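You operate a simulated robot arm through the tools that you are given. There is no shell and no other tool. Be economical: measure what you need, move in short steps, check, and stop when the job is done.

You are at the controls of a simulated robot arm. One attempt, no reset.

Task
Take the orange pad from the top of the grey table and put it on the coiled chain there.

Only the result counts: the job must be done as asked and must still hold three seconds after the hand-in. Knocking over, shifting, dropping, spilling or breaking anything else fails it.

Robot
A 6-joint arm with a two-finger parallel gripper, fixed in place. Base frame: the origin is at the foot of the arm, x ahead of it, y to its left, z up; the work surface is at about z = 0. Lengths are in mm, angles in rad, forces in N, time in s.
With the tool pointing down near the work surface it reaches from about 140 to 580 mm from the base axis. Its first joint turns from -1.152 to 1.152 rad. Payload 2.1 kg.
Tool frame: the origin (TCP) lies between the finger pads and is the grasp point; the fingertips stand 30 mm ahead of it; z points along the fingers, y is the line along which they close. Largest opening 94 mm; finger width 28, thickness 10; the body of the gripper, 50 by 96 mm, starts 55 mm behind the TCP.
Orientation is told as [roll, pitch, yaw] about the base's x, y, z axes, in that order, counted from this pose: with the fingers straight down and closing along the base's y, the tool's x points along the base's -x, its y along +y and its z along -z.

Tools
- The arm moves only by the tool play_rows. Its argument "increments" is a list that holds one entry, the list of rows, each a list of 5 numbers: the finger opening in mm, from 0 to 94, then the shift along the tool's x, y, z in mm, then the turn about the tool's z in rad. In form: [[[hand, dx, dy, dz, twist], ...]]. A call has 1 to 20 rows; each row is the pose to reach, as a shift and turn from the pose commanded when the call began, along the tool's axes at that moment. A row lasts 0.2 s, in which the tool goes at most 50 mm and 0.15 rad; a call with a longer step from one row to the next is refused whole, and so is a gripper value outside its range. Where a pose cannot be reached the arm comes as near as it can. A force on the tool above 40 N (or 10 N above the force at the start of the call, whichever is more), or a blocked arm, ends the call early, and 0.2 s more pass. The fingers move at their own pace (about 72 mm/s each) and stop on an object; they squeeze with about 34 N. The grip force told is the motor's: it shows also when the fingers shut on nothing. Time passes only in rows, and 0.2 s behind the last, so rows that repeat a pose let the fingers close. The reply holds the time, the measured pose of the TCP, the force on the tool along the base axes, the opening and the grip force, in the units named above and with some noise.
- Cameras (640 x 400 px; columns grow to the right, rows downward): "scene" is fixed at [50.7, -374.5, 507.6]; the picture's right is [0.82, -0.57, 0.00], its down [-0.26, -0.37, -0.89] and it looks along [0.51, 0.74, -0.45] (base axes); focal length 353 px, centre (320, 200). "wrist" rides on the gripper at [-37, 0, -58] in the tool frame; the picture's right is [0.00, -1.00, 0.00], its down [0.97, 0.00, -0.24] and it looks along [0.24, 0.00, 0.97] (tool axes); focal length 218 px, centre (320, 200).
- grab_frame(camera): a new picture of that camera. It takes no simulated time.
- probe_pixels(camera, pixels): for up to 12 pixels [column, row] of the newest picture of that camera ("zoom" is the newest enlarged one), the place [x, y, z] in the base frame of the surface seen there, good to about 2 mm, but the place of the scene camera against the robot may be out by one fixed shift of up to 18 mm in any direction. It takes no simulated time.
- inspect(camera, box): a new picture of the part [left, top, right, bottom] of that camera's present view, enlarged. It takes no simulated time.
- close_job(): hands the job in; it is judged then, once.

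Work in short steps. Measure before you move; look again where a grasp or a placing could have gone wrong, and mend it. You have 60 turns and 30 pictures in all, those below and enlarged ones among them. Open the gripper and draw the arm clear of the work before you hand the job in, unless the task says otherwise; then end with one line.

The tools are called after "Emit:" as a command line: name --argument value ..., lists and objects as JSON in quotes. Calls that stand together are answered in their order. play_rows: Moves the arm, as the interface text tells. Its arguments: {"type":"object","properties":{"increments":{"type":"array"}},"required":["increments"]} The other tools are called the same way: grab_frame (camera) takes a picture; probe_pixels (camera, pixels) gives the place of the surface under pixels of a picture; inspect (camera, box) takes an enlarged picture of a part of a camera's view; close_job () hands the job in.

At the start:

```text
time_s: 0.0
tcp_pos: [296.1, 120.9, 246.0]
orientation: [-0.002, -0.001, 0.0]
contact_force: [0.1, 0.0, -1.2]
gripper_width: 93.8
grip_force: 0.0
```

scene: 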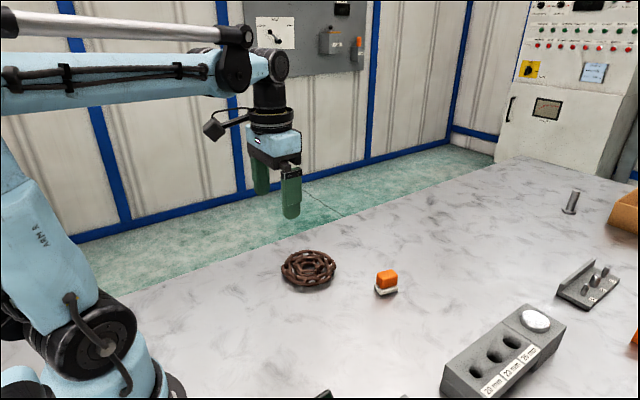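
wrist: 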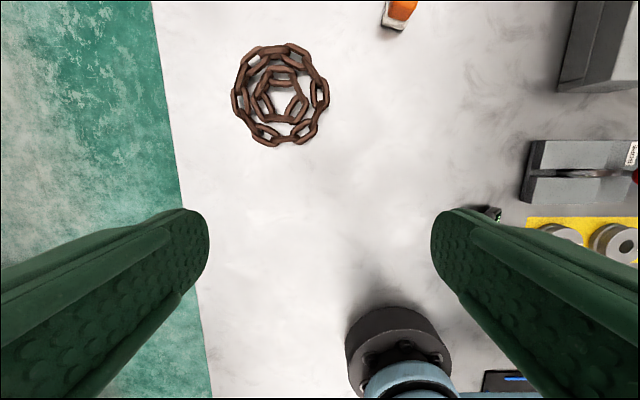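

The scene picture shows an orange item at about (387,280) and the chain at (308,268). I'll enlarge both and measure them.

Emit:
inspect --camera "scene" --box '[260, 230, 420, 330]'

Emit:
probe_pixels --camera "wrist" --pixels '[[402, 8], [392, 25], [280, 48], [280, 140], [238, 95], [325, 95], [282, 100], [350, 200], [290, 75], [260, 105]]'

Emit:
probe_pixels --camera "scene" --pixels '[[387, 275], [387, 284], [387, 292], [308, 268], [308, 252], [308, 284], [283, 268], [335, 268], [638, 340], [635, 220]]'

```text
4.00 times, centred on (340, 280) of scene
```

zoom: 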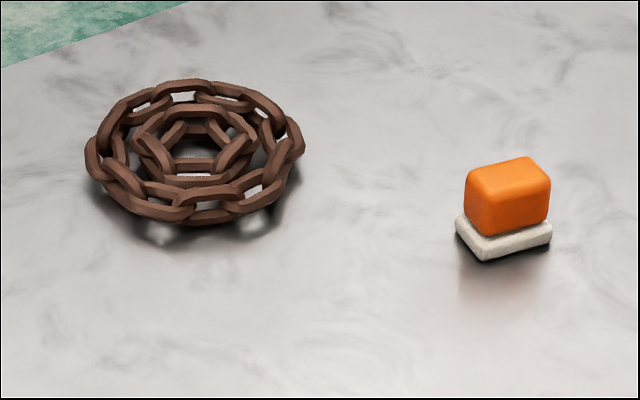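

```text
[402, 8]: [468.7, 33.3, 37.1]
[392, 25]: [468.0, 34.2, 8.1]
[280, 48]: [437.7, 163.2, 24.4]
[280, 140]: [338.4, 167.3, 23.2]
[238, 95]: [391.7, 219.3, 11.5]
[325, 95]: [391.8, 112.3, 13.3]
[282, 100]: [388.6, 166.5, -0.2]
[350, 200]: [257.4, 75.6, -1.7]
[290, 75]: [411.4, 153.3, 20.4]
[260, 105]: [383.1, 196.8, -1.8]
```

```text
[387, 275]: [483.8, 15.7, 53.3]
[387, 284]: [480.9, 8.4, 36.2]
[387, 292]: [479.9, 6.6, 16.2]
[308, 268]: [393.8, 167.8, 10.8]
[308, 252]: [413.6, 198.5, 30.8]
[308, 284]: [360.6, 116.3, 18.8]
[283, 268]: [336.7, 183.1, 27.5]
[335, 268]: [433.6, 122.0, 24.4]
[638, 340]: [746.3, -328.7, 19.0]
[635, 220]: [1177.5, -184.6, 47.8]
```

The pad is an orange block over a thin white base, at about (468, 25) by the wrist camera. I'll move the wrist camera closer and keep high.

Emit:
play_rows --increments '[[[94, -29, -19, 9, 0], [94, -58, -38, 18, 0], [94, -87, -57, 27, 0], [94, -116, -76, 36, 0], [94, -144, -95, 46, 0], [94, -144, -95, 46, 0]]]'

Emit:
grab_frame --camera "wrist"

Emit:
inspect --camera "scene" --box '[520, 160, 640, 360]'

```text
time_s: 1.4
tcp_pos: [440.0, 25.6, 198.5]
orientation: [0.0, 0.0, 0.0]
contact_force: [-0.6, 0.5, 0.6]
gripper_width: 93.9
grip_force: 0.0
```

```text
26 pictures are left
```

wrist: 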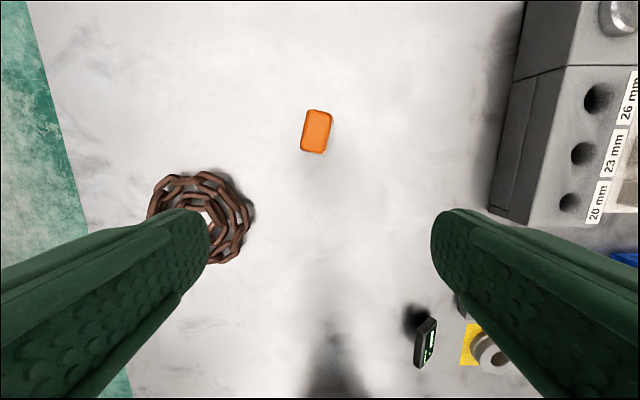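

```text
2.00 times, centred on (580, 260) of scene
```

zoom: 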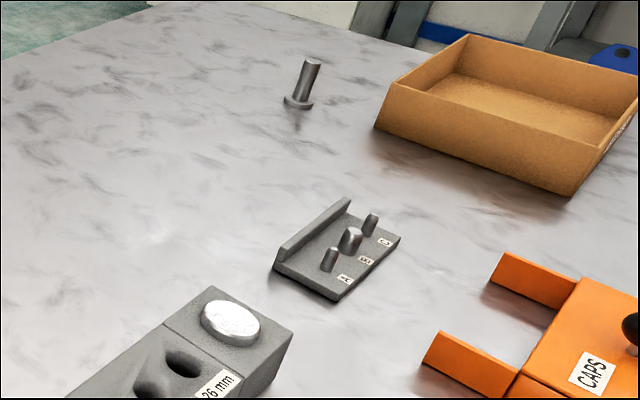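

The pad sits at (316,131) in the wrist view, turned slightly. I'll enlarge it to measure the edges.

Emit:
inspect --camera "wrist" --box '[276, 106, 356, 156]'

Emit:
probe_pixels --camera "wrist" --pixels '[[316, 131], [318, 114], [314, 148], [305, 128], [328, 132], [313, 155], [290, 130], [345, 130], [405, 330], [425, 330]]'

```text
8.00 times, centred on (316, 131) of wrist
```

zoom: 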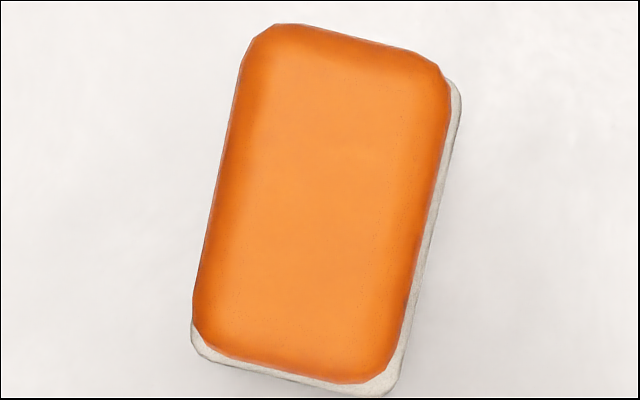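

```text
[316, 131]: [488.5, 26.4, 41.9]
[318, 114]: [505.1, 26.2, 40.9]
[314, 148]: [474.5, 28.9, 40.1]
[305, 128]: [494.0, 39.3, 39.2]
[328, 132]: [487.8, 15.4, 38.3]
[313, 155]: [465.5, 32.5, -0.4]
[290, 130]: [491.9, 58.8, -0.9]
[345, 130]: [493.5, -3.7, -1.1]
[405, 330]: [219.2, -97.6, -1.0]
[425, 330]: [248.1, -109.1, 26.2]
```

Pad centre about (489,27), top z 42, about 24 wide, long axis turned by about 0.2 rad from x. I'll move above it with the twist and look again.

Emit:
play_rows --increments '[[[70, -25, 1, 30, 0.1], [70, -49, 1.5, 60, 0.2], [70, -49, 1.5, 98, 0.2], [70, -49, 1.5, 98, 0.2]]]'

Emit:
grab_frame --camera "wrist"

```text
time_s: 2.4
tcp_pos: [488.9, 24.7, 100.9]
orientation: [-0.001, 0.001, -0.201]
contact_force: [0.6, -0.2, 0.9]
gripper_width: 69.9
grip_force: 0.1
```

```text
23 pictures are left
```

wrist: 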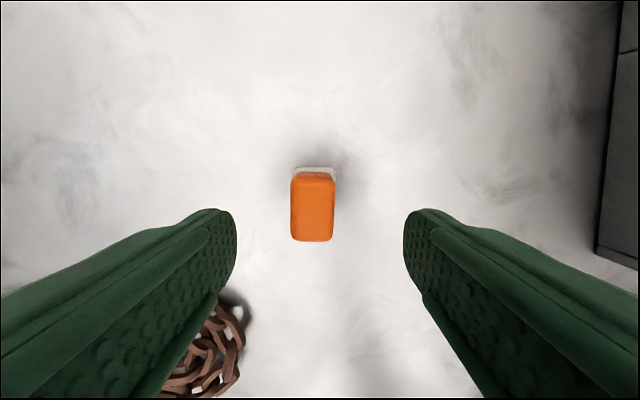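

The pad is now almost square to the fingers, centred near column 313. I'll probe its edges.

Emit:
probe_pixels --camera "wrist" --pixels '[[313, 208], [313, 178], [313, 236], [294, 208], [332, 208], [315, 169]]'

```text
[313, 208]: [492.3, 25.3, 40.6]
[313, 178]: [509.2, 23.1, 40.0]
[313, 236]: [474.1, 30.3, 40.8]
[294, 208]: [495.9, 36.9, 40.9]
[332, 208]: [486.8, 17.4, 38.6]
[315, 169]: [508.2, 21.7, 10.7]
```

Centre is (491.5,27). I'll correct by about 3 mm, go down to z 40 (tips at 10) and close.

Emit:
play_rows --increments '[[[60, -2, 2.8, 15, 0.02], [60, -2, 2.8, 35, 0.02], [60, -2, 2.8, 52, 0.02], [60, -2, 2.8, 61, 0.02], [60, -2, 2.8, 61, 0.02], [10, -2, 2.8, 61, 0.02], [10, -2, 2.8, 61, 0.02], [10, -2, 2.8, 61, 0.02], [10, -2, 2.8, 61, 0.02]]]'

```text
time_s: 4.4
tcp_pos: [490.0, 28.6, 40.6]
orientation: [0.0, 0.0, -0.22]
contact_force: [-1.3, -0.1, 0.7]
gripper_width: 29.5
grip_force: 34.4
```

Gripped at 29.5 mm with 34 N. I'll lift it 80 mm straight up and check.

Emit:
play_rows --increments '[[[10, 0, 0, -10, 0], [10, 0, 0, -30, 0], [10, 0, 0, -60, 0], [10, 0, 0, -90, 0], [10, 0, 0, -90, 0]]]'

Emit:
inspect --camera "scene" --box '[260, 180, 450, 320]'

Emit:
grab_frame --camera "wrist"

```text
time_s: 5.6
tcp_pos: [489.7, 30.3, 131.7]
orientation: [-0.001, -0.002, -0.22]
contact_force: [-0.4, 0.4, -0.5]
gripper_width: 29.7
grip_force: 33.5
```

```text
2.86 times, centred on (355, 250) of scene
```

zoom: 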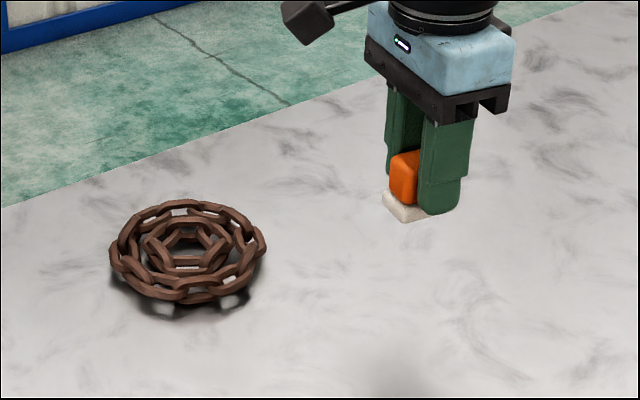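

```text
21 pictures are left
```

wrist: 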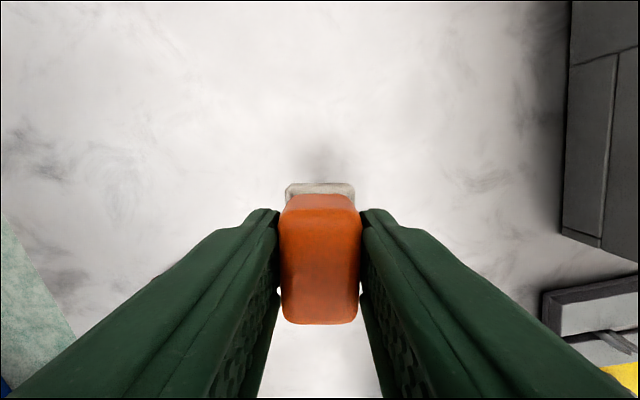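

The whole pad (orange block and white base) is held, with its base about 40 mm below the TCP. I'll rise and move behind the chain to see it from above.

Emit:
play_rows --increments '[[[10, 30, 10, -30, 0], [10, 65, 24, -50, -0.05], [10, 100, 38, -65, -0.1], [10, 140, 52, -65, -0.15], [10, 180, 67, -65, -0.22], [10, 205, 75, -65, -0.22], [10, 223, 83, -65, -0.22], [10, 223, 83, -65, -0.22]]]'

Emit:
grab_frame --camera "wrist"

```text
time_s: 7.4
tcp_pos: [292.7, 158.4, 194.3]
orientation: [0.001, -0.001, 0.0]
contact_force: [-0.4, 0.5, 0.0]
gripper_width: 29.4
grip_force: 34.0
```

```text
20 pictures are left
```

wrist: 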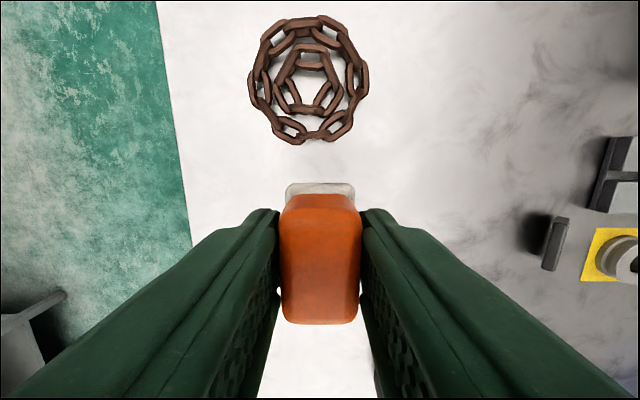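

I'll enlarge the chain at (308,80) to measure the rings and the hole.

Emit:
inspect --camera "wrist" --box '[228, 5, 388, 155]'

```text
2.67 times, centred on (308, 80) of wrist
```

zoom: 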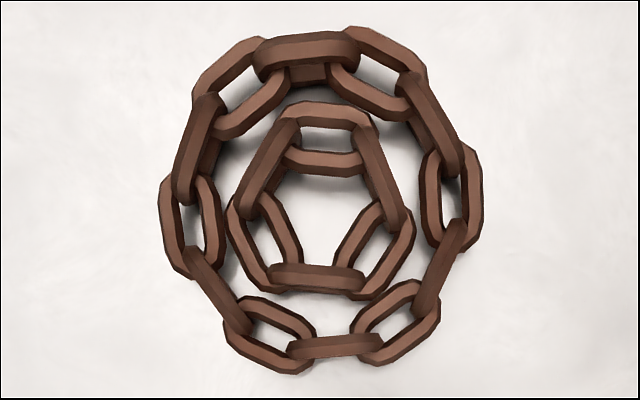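

I'll probe the tops of the upright links (three inner, six outer), and some flat links.

Emit:
probe_pixels --camera "zoom" --pixels '[[272, 155], [375, 160], [318, 272], [322, 157], [322, 112], [247, 215], [400, 215], [305, 42], [195, 140], [432, 120], [335, 345], [318, 225]]'

Emit:
probe_pixels --camera "zoom" --pixels '[[255, 185], [290, 125], [360, 130], [397, 200], [280, 272], [356, 275], [205, 285], [450, 265], [270, 230], [360, 235], [400, 155], [350, 280]]'

```text
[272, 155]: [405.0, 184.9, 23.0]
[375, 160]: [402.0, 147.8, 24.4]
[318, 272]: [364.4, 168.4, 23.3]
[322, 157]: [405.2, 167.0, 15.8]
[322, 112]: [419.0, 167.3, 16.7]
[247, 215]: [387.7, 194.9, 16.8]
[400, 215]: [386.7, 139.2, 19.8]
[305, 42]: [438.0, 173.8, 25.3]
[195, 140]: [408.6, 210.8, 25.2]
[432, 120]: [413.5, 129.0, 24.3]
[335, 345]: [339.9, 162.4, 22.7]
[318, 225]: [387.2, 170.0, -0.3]
```

```text
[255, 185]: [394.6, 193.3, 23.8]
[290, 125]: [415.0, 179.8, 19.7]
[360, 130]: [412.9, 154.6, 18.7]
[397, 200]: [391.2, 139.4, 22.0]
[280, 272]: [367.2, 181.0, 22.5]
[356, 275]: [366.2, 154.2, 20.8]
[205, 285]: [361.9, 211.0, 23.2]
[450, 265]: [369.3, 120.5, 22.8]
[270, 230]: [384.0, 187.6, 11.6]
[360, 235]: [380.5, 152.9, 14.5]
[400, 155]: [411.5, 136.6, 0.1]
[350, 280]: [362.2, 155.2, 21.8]
```

Upright inner link tops are at z of about 23.5. A pad with its long side along y, centred at about (403,167), bridges the left and right inner uprights near the coil centre. I'll move there at height while turning 1.57 rad.

Emit:
play_rows --increments '[[[10, -10, 1, 0, 0.143], [10, -20, 2, 0, 0.286], [10, -30, 3, 0, 0.429], [10, -40, 4, 0, 0.572], [10, -50, 5, 0, 0.715], [10, -60, 6, 0, 0.858], [10, -70, 7, 0, 1.0], [10, -80, 8, 0, 1.143], [10, -90, 9, 0, 1.286], [10, -100, 10, 0, 1.429], [10, -110, 10.6, 0, 1.571], [10, -110, 10.6, 0, 1.571], [10, -110, 10.6, 0, 1.571]]]'

Emit:
grab_frame --camera "wrist"

```text
time_s: 10.2
tcp_pos: [401.2, 171.0, 194.9]
orientation: [0.0, 0.001, -1.572]
contact_force: [0.4, -0.6, -0.5]
gripper_width: 29.4
grip_force: 33.9
```

```text
18 pictures are left
```

wrist: 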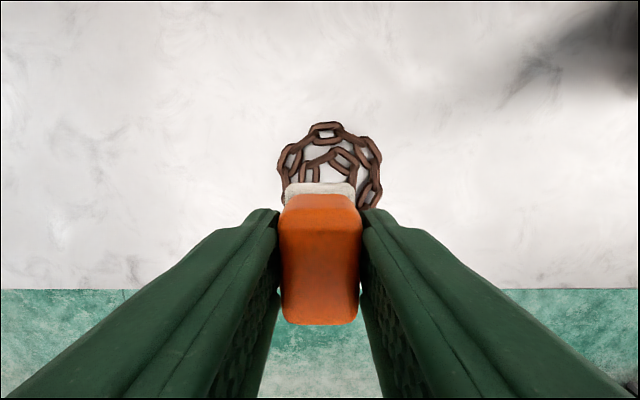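

The turn is done and the chain lies beneath. I'll descend 100 mm to about z 95 (pad base about 55), then check from the scene and probe the base.

Emit:
play_rows --increments '[[[10, 1, 1, 30, 0], [10, 1, 1, 60, 0], [10, 1, 1, 85, 0], [10, 1, 1, 100, 0], [10, 1, 1, 100, 0]]]'

Emit:
inspect --camera "scene" --box '[250, 200, 378, 300]'

Emit:
grab_frame --camera "wrist"

```text
time_s: 11.4
tcp_pos: [401.6, 170.5, 95.7]
orientation: [0.001, 0.0, -1.573]
contact_force: [0.0, 0.3, -1.3]
gripper_width: 29.2
grip_force: 33.9
```

```text
4.00 times, centred on (314, 250) of scene
```

zoom: 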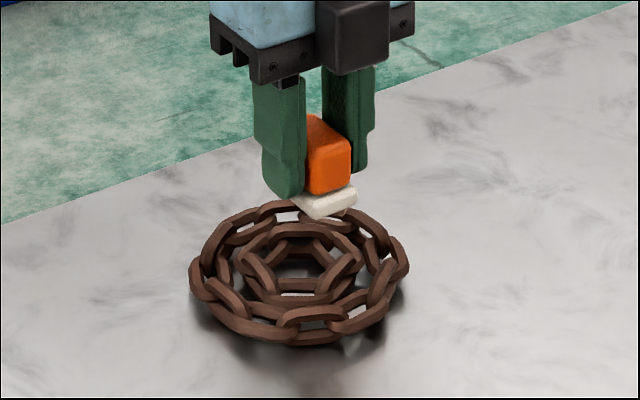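

```text
16 pictures are left
```

wrist: 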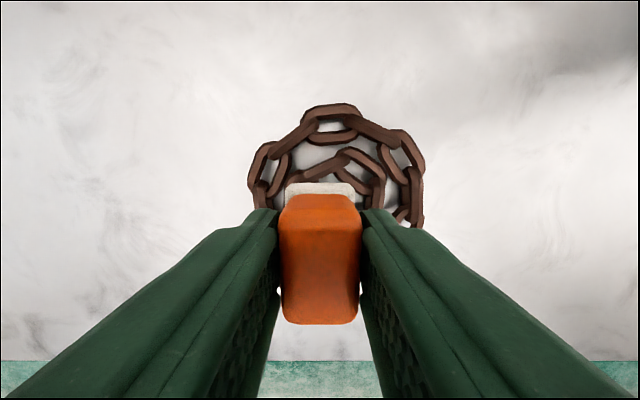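

The pad is still level. I'll probe the pad base edges and the links near them.

Emit:
probe_pixels --camera "wrist" --pixels '[[320, 188], [290, 188], [350, 188], [320, 184], [325, 166], [340, 156], [310, 176], [320, 260], [320, 315], [320, 200]]'

Emit:
probe_pixels --camera "zoom" --pixels '[[330, 213], [340, 200], [355, 192], [300, 206], [318, 218], [356, 200], [335, 155], [350, 275], [250, 265], [285, 299]]'

```text
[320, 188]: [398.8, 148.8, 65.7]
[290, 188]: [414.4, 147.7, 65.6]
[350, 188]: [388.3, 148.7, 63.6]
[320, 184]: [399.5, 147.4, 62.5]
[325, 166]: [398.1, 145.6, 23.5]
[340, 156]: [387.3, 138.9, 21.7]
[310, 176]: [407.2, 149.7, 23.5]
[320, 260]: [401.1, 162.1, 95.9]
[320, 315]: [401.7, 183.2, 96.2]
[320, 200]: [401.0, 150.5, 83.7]
```

```text
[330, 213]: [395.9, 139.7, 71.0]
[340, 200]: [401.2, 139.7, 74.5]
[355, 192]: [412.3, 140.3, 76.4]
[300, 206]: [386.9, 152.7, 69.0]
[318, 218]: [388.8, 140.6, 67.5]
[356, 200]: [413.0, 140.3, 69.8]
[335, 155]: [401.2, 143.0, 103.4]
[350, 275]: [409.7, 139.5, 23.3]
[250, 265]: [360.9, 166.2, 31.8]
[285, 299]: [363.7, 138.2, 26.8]
```

The pad base runs from about y 147, bottom near z 54. I'll shift 1.5 mm in -y and +x, then go down to z of about 67, just above contact.

Emit:
play_rows --increments '[[[10, -1.5, 1.5, 8, 0], [10, -1.5, 1.5, 16, 0], [10, -1.5, 1.5, 23, 0], [10, -1.5, 1.5, 27, 0], [10, -1.5, 1.5, 28, 0], [10, -1.5, 1.5, 28, 0]]]'

Emit:
inspect --camera "scene" --box '[250, 200, 378, 300]'

```text
time_s: 12.8
tcp_pos: [403.2, 170.4, 67.5]
orientation: [0.0, 0.001, -1.571]
contact_force: [0.9, 0.5, -1.0]
gripper_width: 29.1
grip_force: 33.3
```

```text
4.00 times, centred on (314, 250) of scene
```

zoom: 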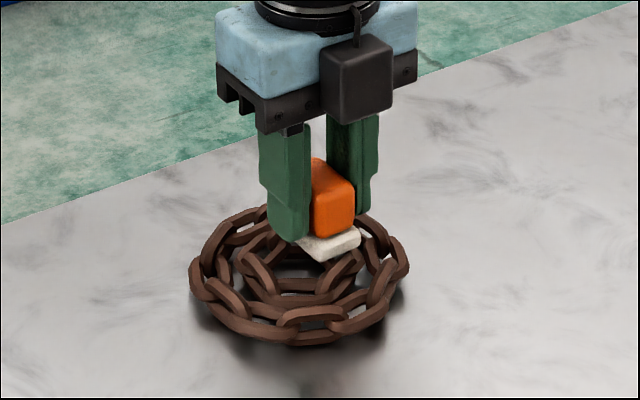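

No contact yet at z 67.5. I'll lower by 1 mm steps (with 1 mm more in -y) and watch the force.

Emit:
play_rows --increments '[[[10, -1.2, 0, 0.5, 0], [10, -1.2, 0, 1.0, 0], [10, -1.2, 0, 1.5, 0], [10, -1.2, 0, 1.5, 0]]]'

```text
time_s: 13.8
tcp_pos: [403.6, 168.5, 66.8]
orientation: [0.0, 0.001, -1.571]
contact_force: [-0.7, 0.6, 0.7]
gripper_width: 29.4
grip_force: 34.1
```

Still no clear contact force. I'll lower a little more.

Emit:
play_rows --increments '[[[10, 0, 0, 0.5, 0], [10, 0, 0, 1.0, 0], [10, 0, 0, 1.0, 0]]]'

```text
time_s: 14.6
tcp_pos: [404.7, 168.4, 64.3]
orientation: [-0.002, 0.0, -1.569]
contact_force: [-5.1, -1.9, 27.5]
gripper_width: 29.4
grip_force: 33.6
```

Contact shows 27 N at z of about 65. I'll ease up 0.6 mm and read again before release.

Emit:
play_rows --increments '[[[10, 0, 0, -0.3, 0], [10, 0, 0, -0.6, 0], [10, 0, 0, -0.6, 0]]]'

Emit:
inspect --camera "scene" --box '[250, 200, 378, 300]'

```text
time_s: 15.4
tcp_pos: [404.8, 168.8, 65.0]
orientation: [-0.001, 0.001, -1.572]
contact_force: [-0.1, -1.5, 1.2]
gripper_width: 29.2
grip_force: 33.4
```

```text
4.00 times, centred on (314, 250) of scene
```

zoom: 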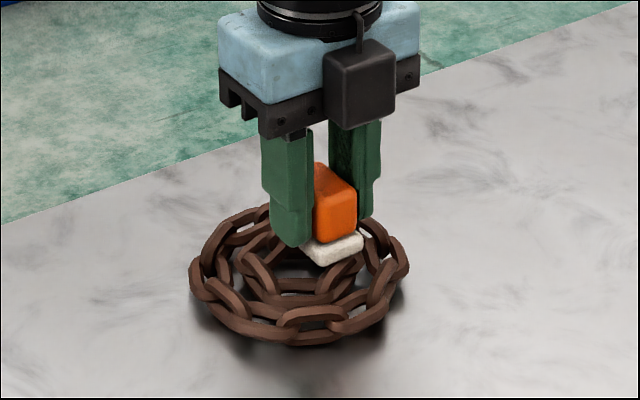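

Contact is nearly zero now and the chain hasn't moved. The TCP drifted to x 404.8, so I'll lift 3 mm, shift 2.5 mm in -x, and lower again.

Emit:
play_rows --increments '[[[10, 0, 0, -3, 0], [10, 0, -2.5, -3, 0], [10, 0, -2.5, -1.5, 0], [10, 0, -2.5, 0, 0], [10, 0, -2.5, 0.2, 0], [10, 0, -2.5, 0.2, 0]]]'

```text
time_s: 16.8
tcp_pos: [401.2, 168.6, 65.8]
orientation: [0.0, 0.001, -1.571]
contact_force: [-0.1, -0.1, -0.8]
gripper_width: 29.4
grip_force: 34.2
```

Position is (401–402,168.6), just at contact height. I'll open slowly to release.

Emit:
play_rows --increments '[[[10, 0, 0, 0.4, 0], [33, 0, 0, 0.4, 0], [36, 0, 0, 0.4, 0], [42, 0, 0, 0.4, 0], [50, 0, 0, 0.4, 0], [50, 0, 0, 0.4, 0]]]'

Emit:
inspect --camera "scene" --box '[250, 200, 378, 300]'

Emit:
grab_frame --camera "wrist"

```text
time_s: 18.2
tcp_pos: [401.6, 168.6, 65.1]
orientation: [0.0, 0.001, -1.572]
contact_force: [0.5, 0.3, -0.9]
gripper_width: 50.0
grip_force: 0.1
```

```text
4.00 times, centred on (314, 250) of scene
```

zoom: 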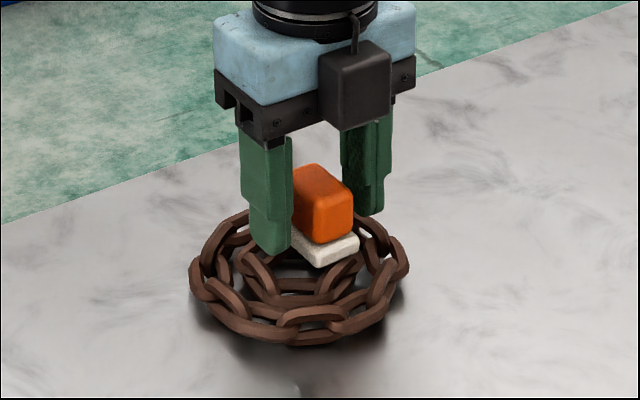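

```text
12 pictures are left
```

wrist: 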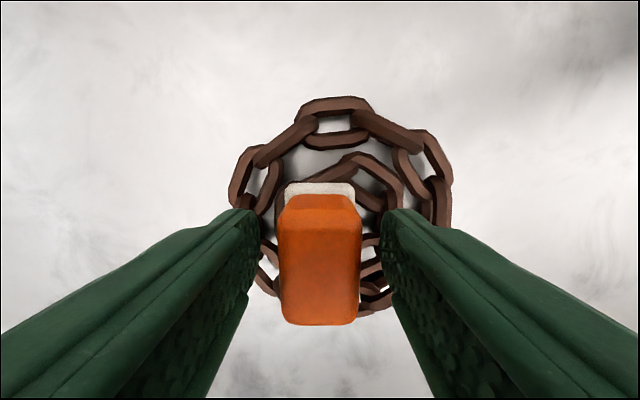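

The pad stays in place on the two uprights with the fingers clear on both sides. I'll rise straight up and then look again.

Emit:
play_rows --increments '[[[50, 0, 0, -10, 0], [50, 0, 0, -35, 0], [50, 0, 0, -70, 0], [60, 0, 0, -110, 0], [60, 50, 0, -130, 0], [60, 50, 0, -130, 0], [60, 50, 0, -130, 0], [60, 50, 0, -130, 0]]]'

Emit:
inspect --camera "scene" --box '[250, 200, 378, 300]'

Emit:
grab_frame --camera "wrist"

```text
refused: row 5 steps farther than a row can; nothing moved
```

```text
4.00 times, centred on (314, 250) of scene
```

zoom: 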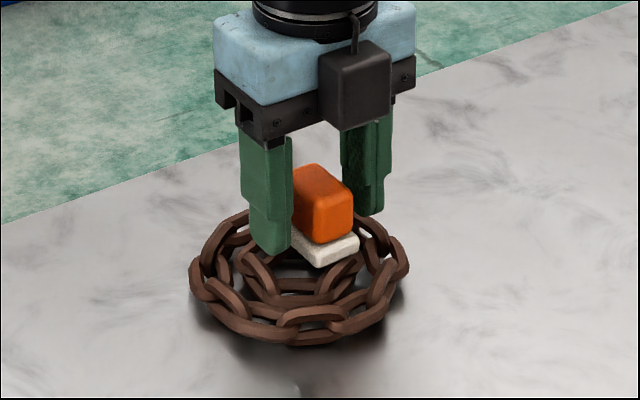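

```text
10 pictures are left
```

wrist: 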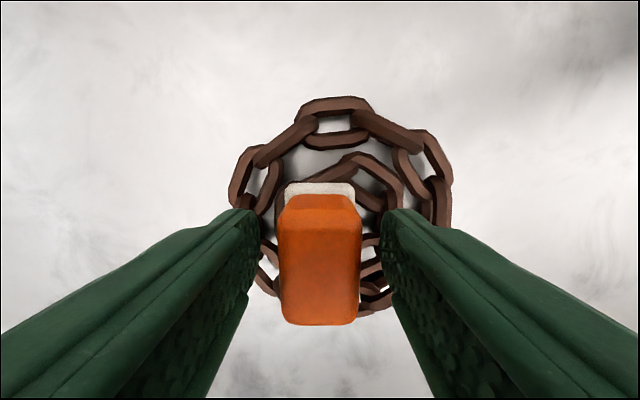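

One step was too long and nothing moved. The pad is still at rest, so I'll rise straight up with shorter steps.

Emit:
play_rows --increments '[[[50, 0, 0, -10, 0], [50, 0, 0, -35, 0], [50, 0, 0, -70, 0], [60, 0, 0, -110, 0], [60, 25, 0, -130, 0], [60, 50, 0, -130, 0], [60, 50, 0, -130, 0], [60, 50, 0, -130, 0], [60, 50, 0, -130, 0]]]'

Emit:
inspect --camera "scene" --box '[250, 200, 378, 300]'

Emit:
grab_frame --camera "wrist"

```text
time_s: 20.2
tcp_pos: [400.6, 218.0, 194.3]
orientation: [0.0, 0.0, -1.571]
contact_force: [-0.1, -0.1, 0.2]
gripper_width: 59.8
grip_force: 0.0
```

```text
4.00 times, centred on (314, 250) of scene
```

zoom: 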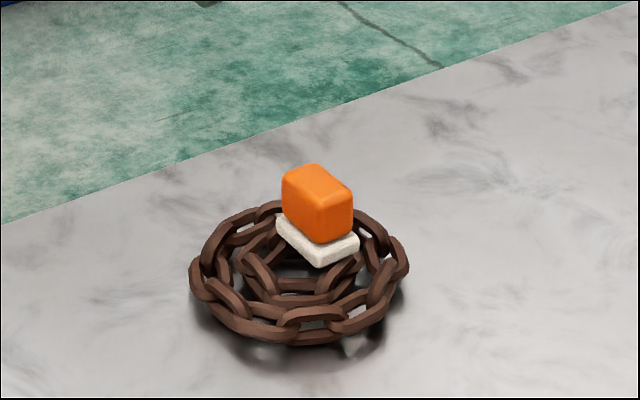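

```text
8 pictures are left
```

wrist: 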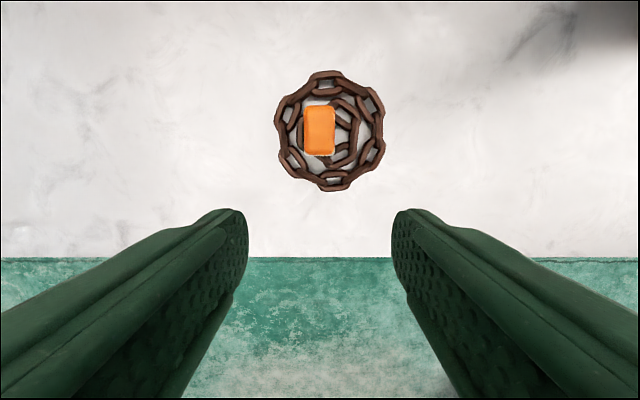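

The pad rests level on the coil, the chain hasn't moved, and the arm is clear with the gripper open. I'll hand the job in.

Emit:
close_job

```text
The job is handed in.
```

The orange pad is resting level on the coiled chain, about 12 mm from the coil's centre. The chain did not visibly move, and the arm is clear with the gripper open.
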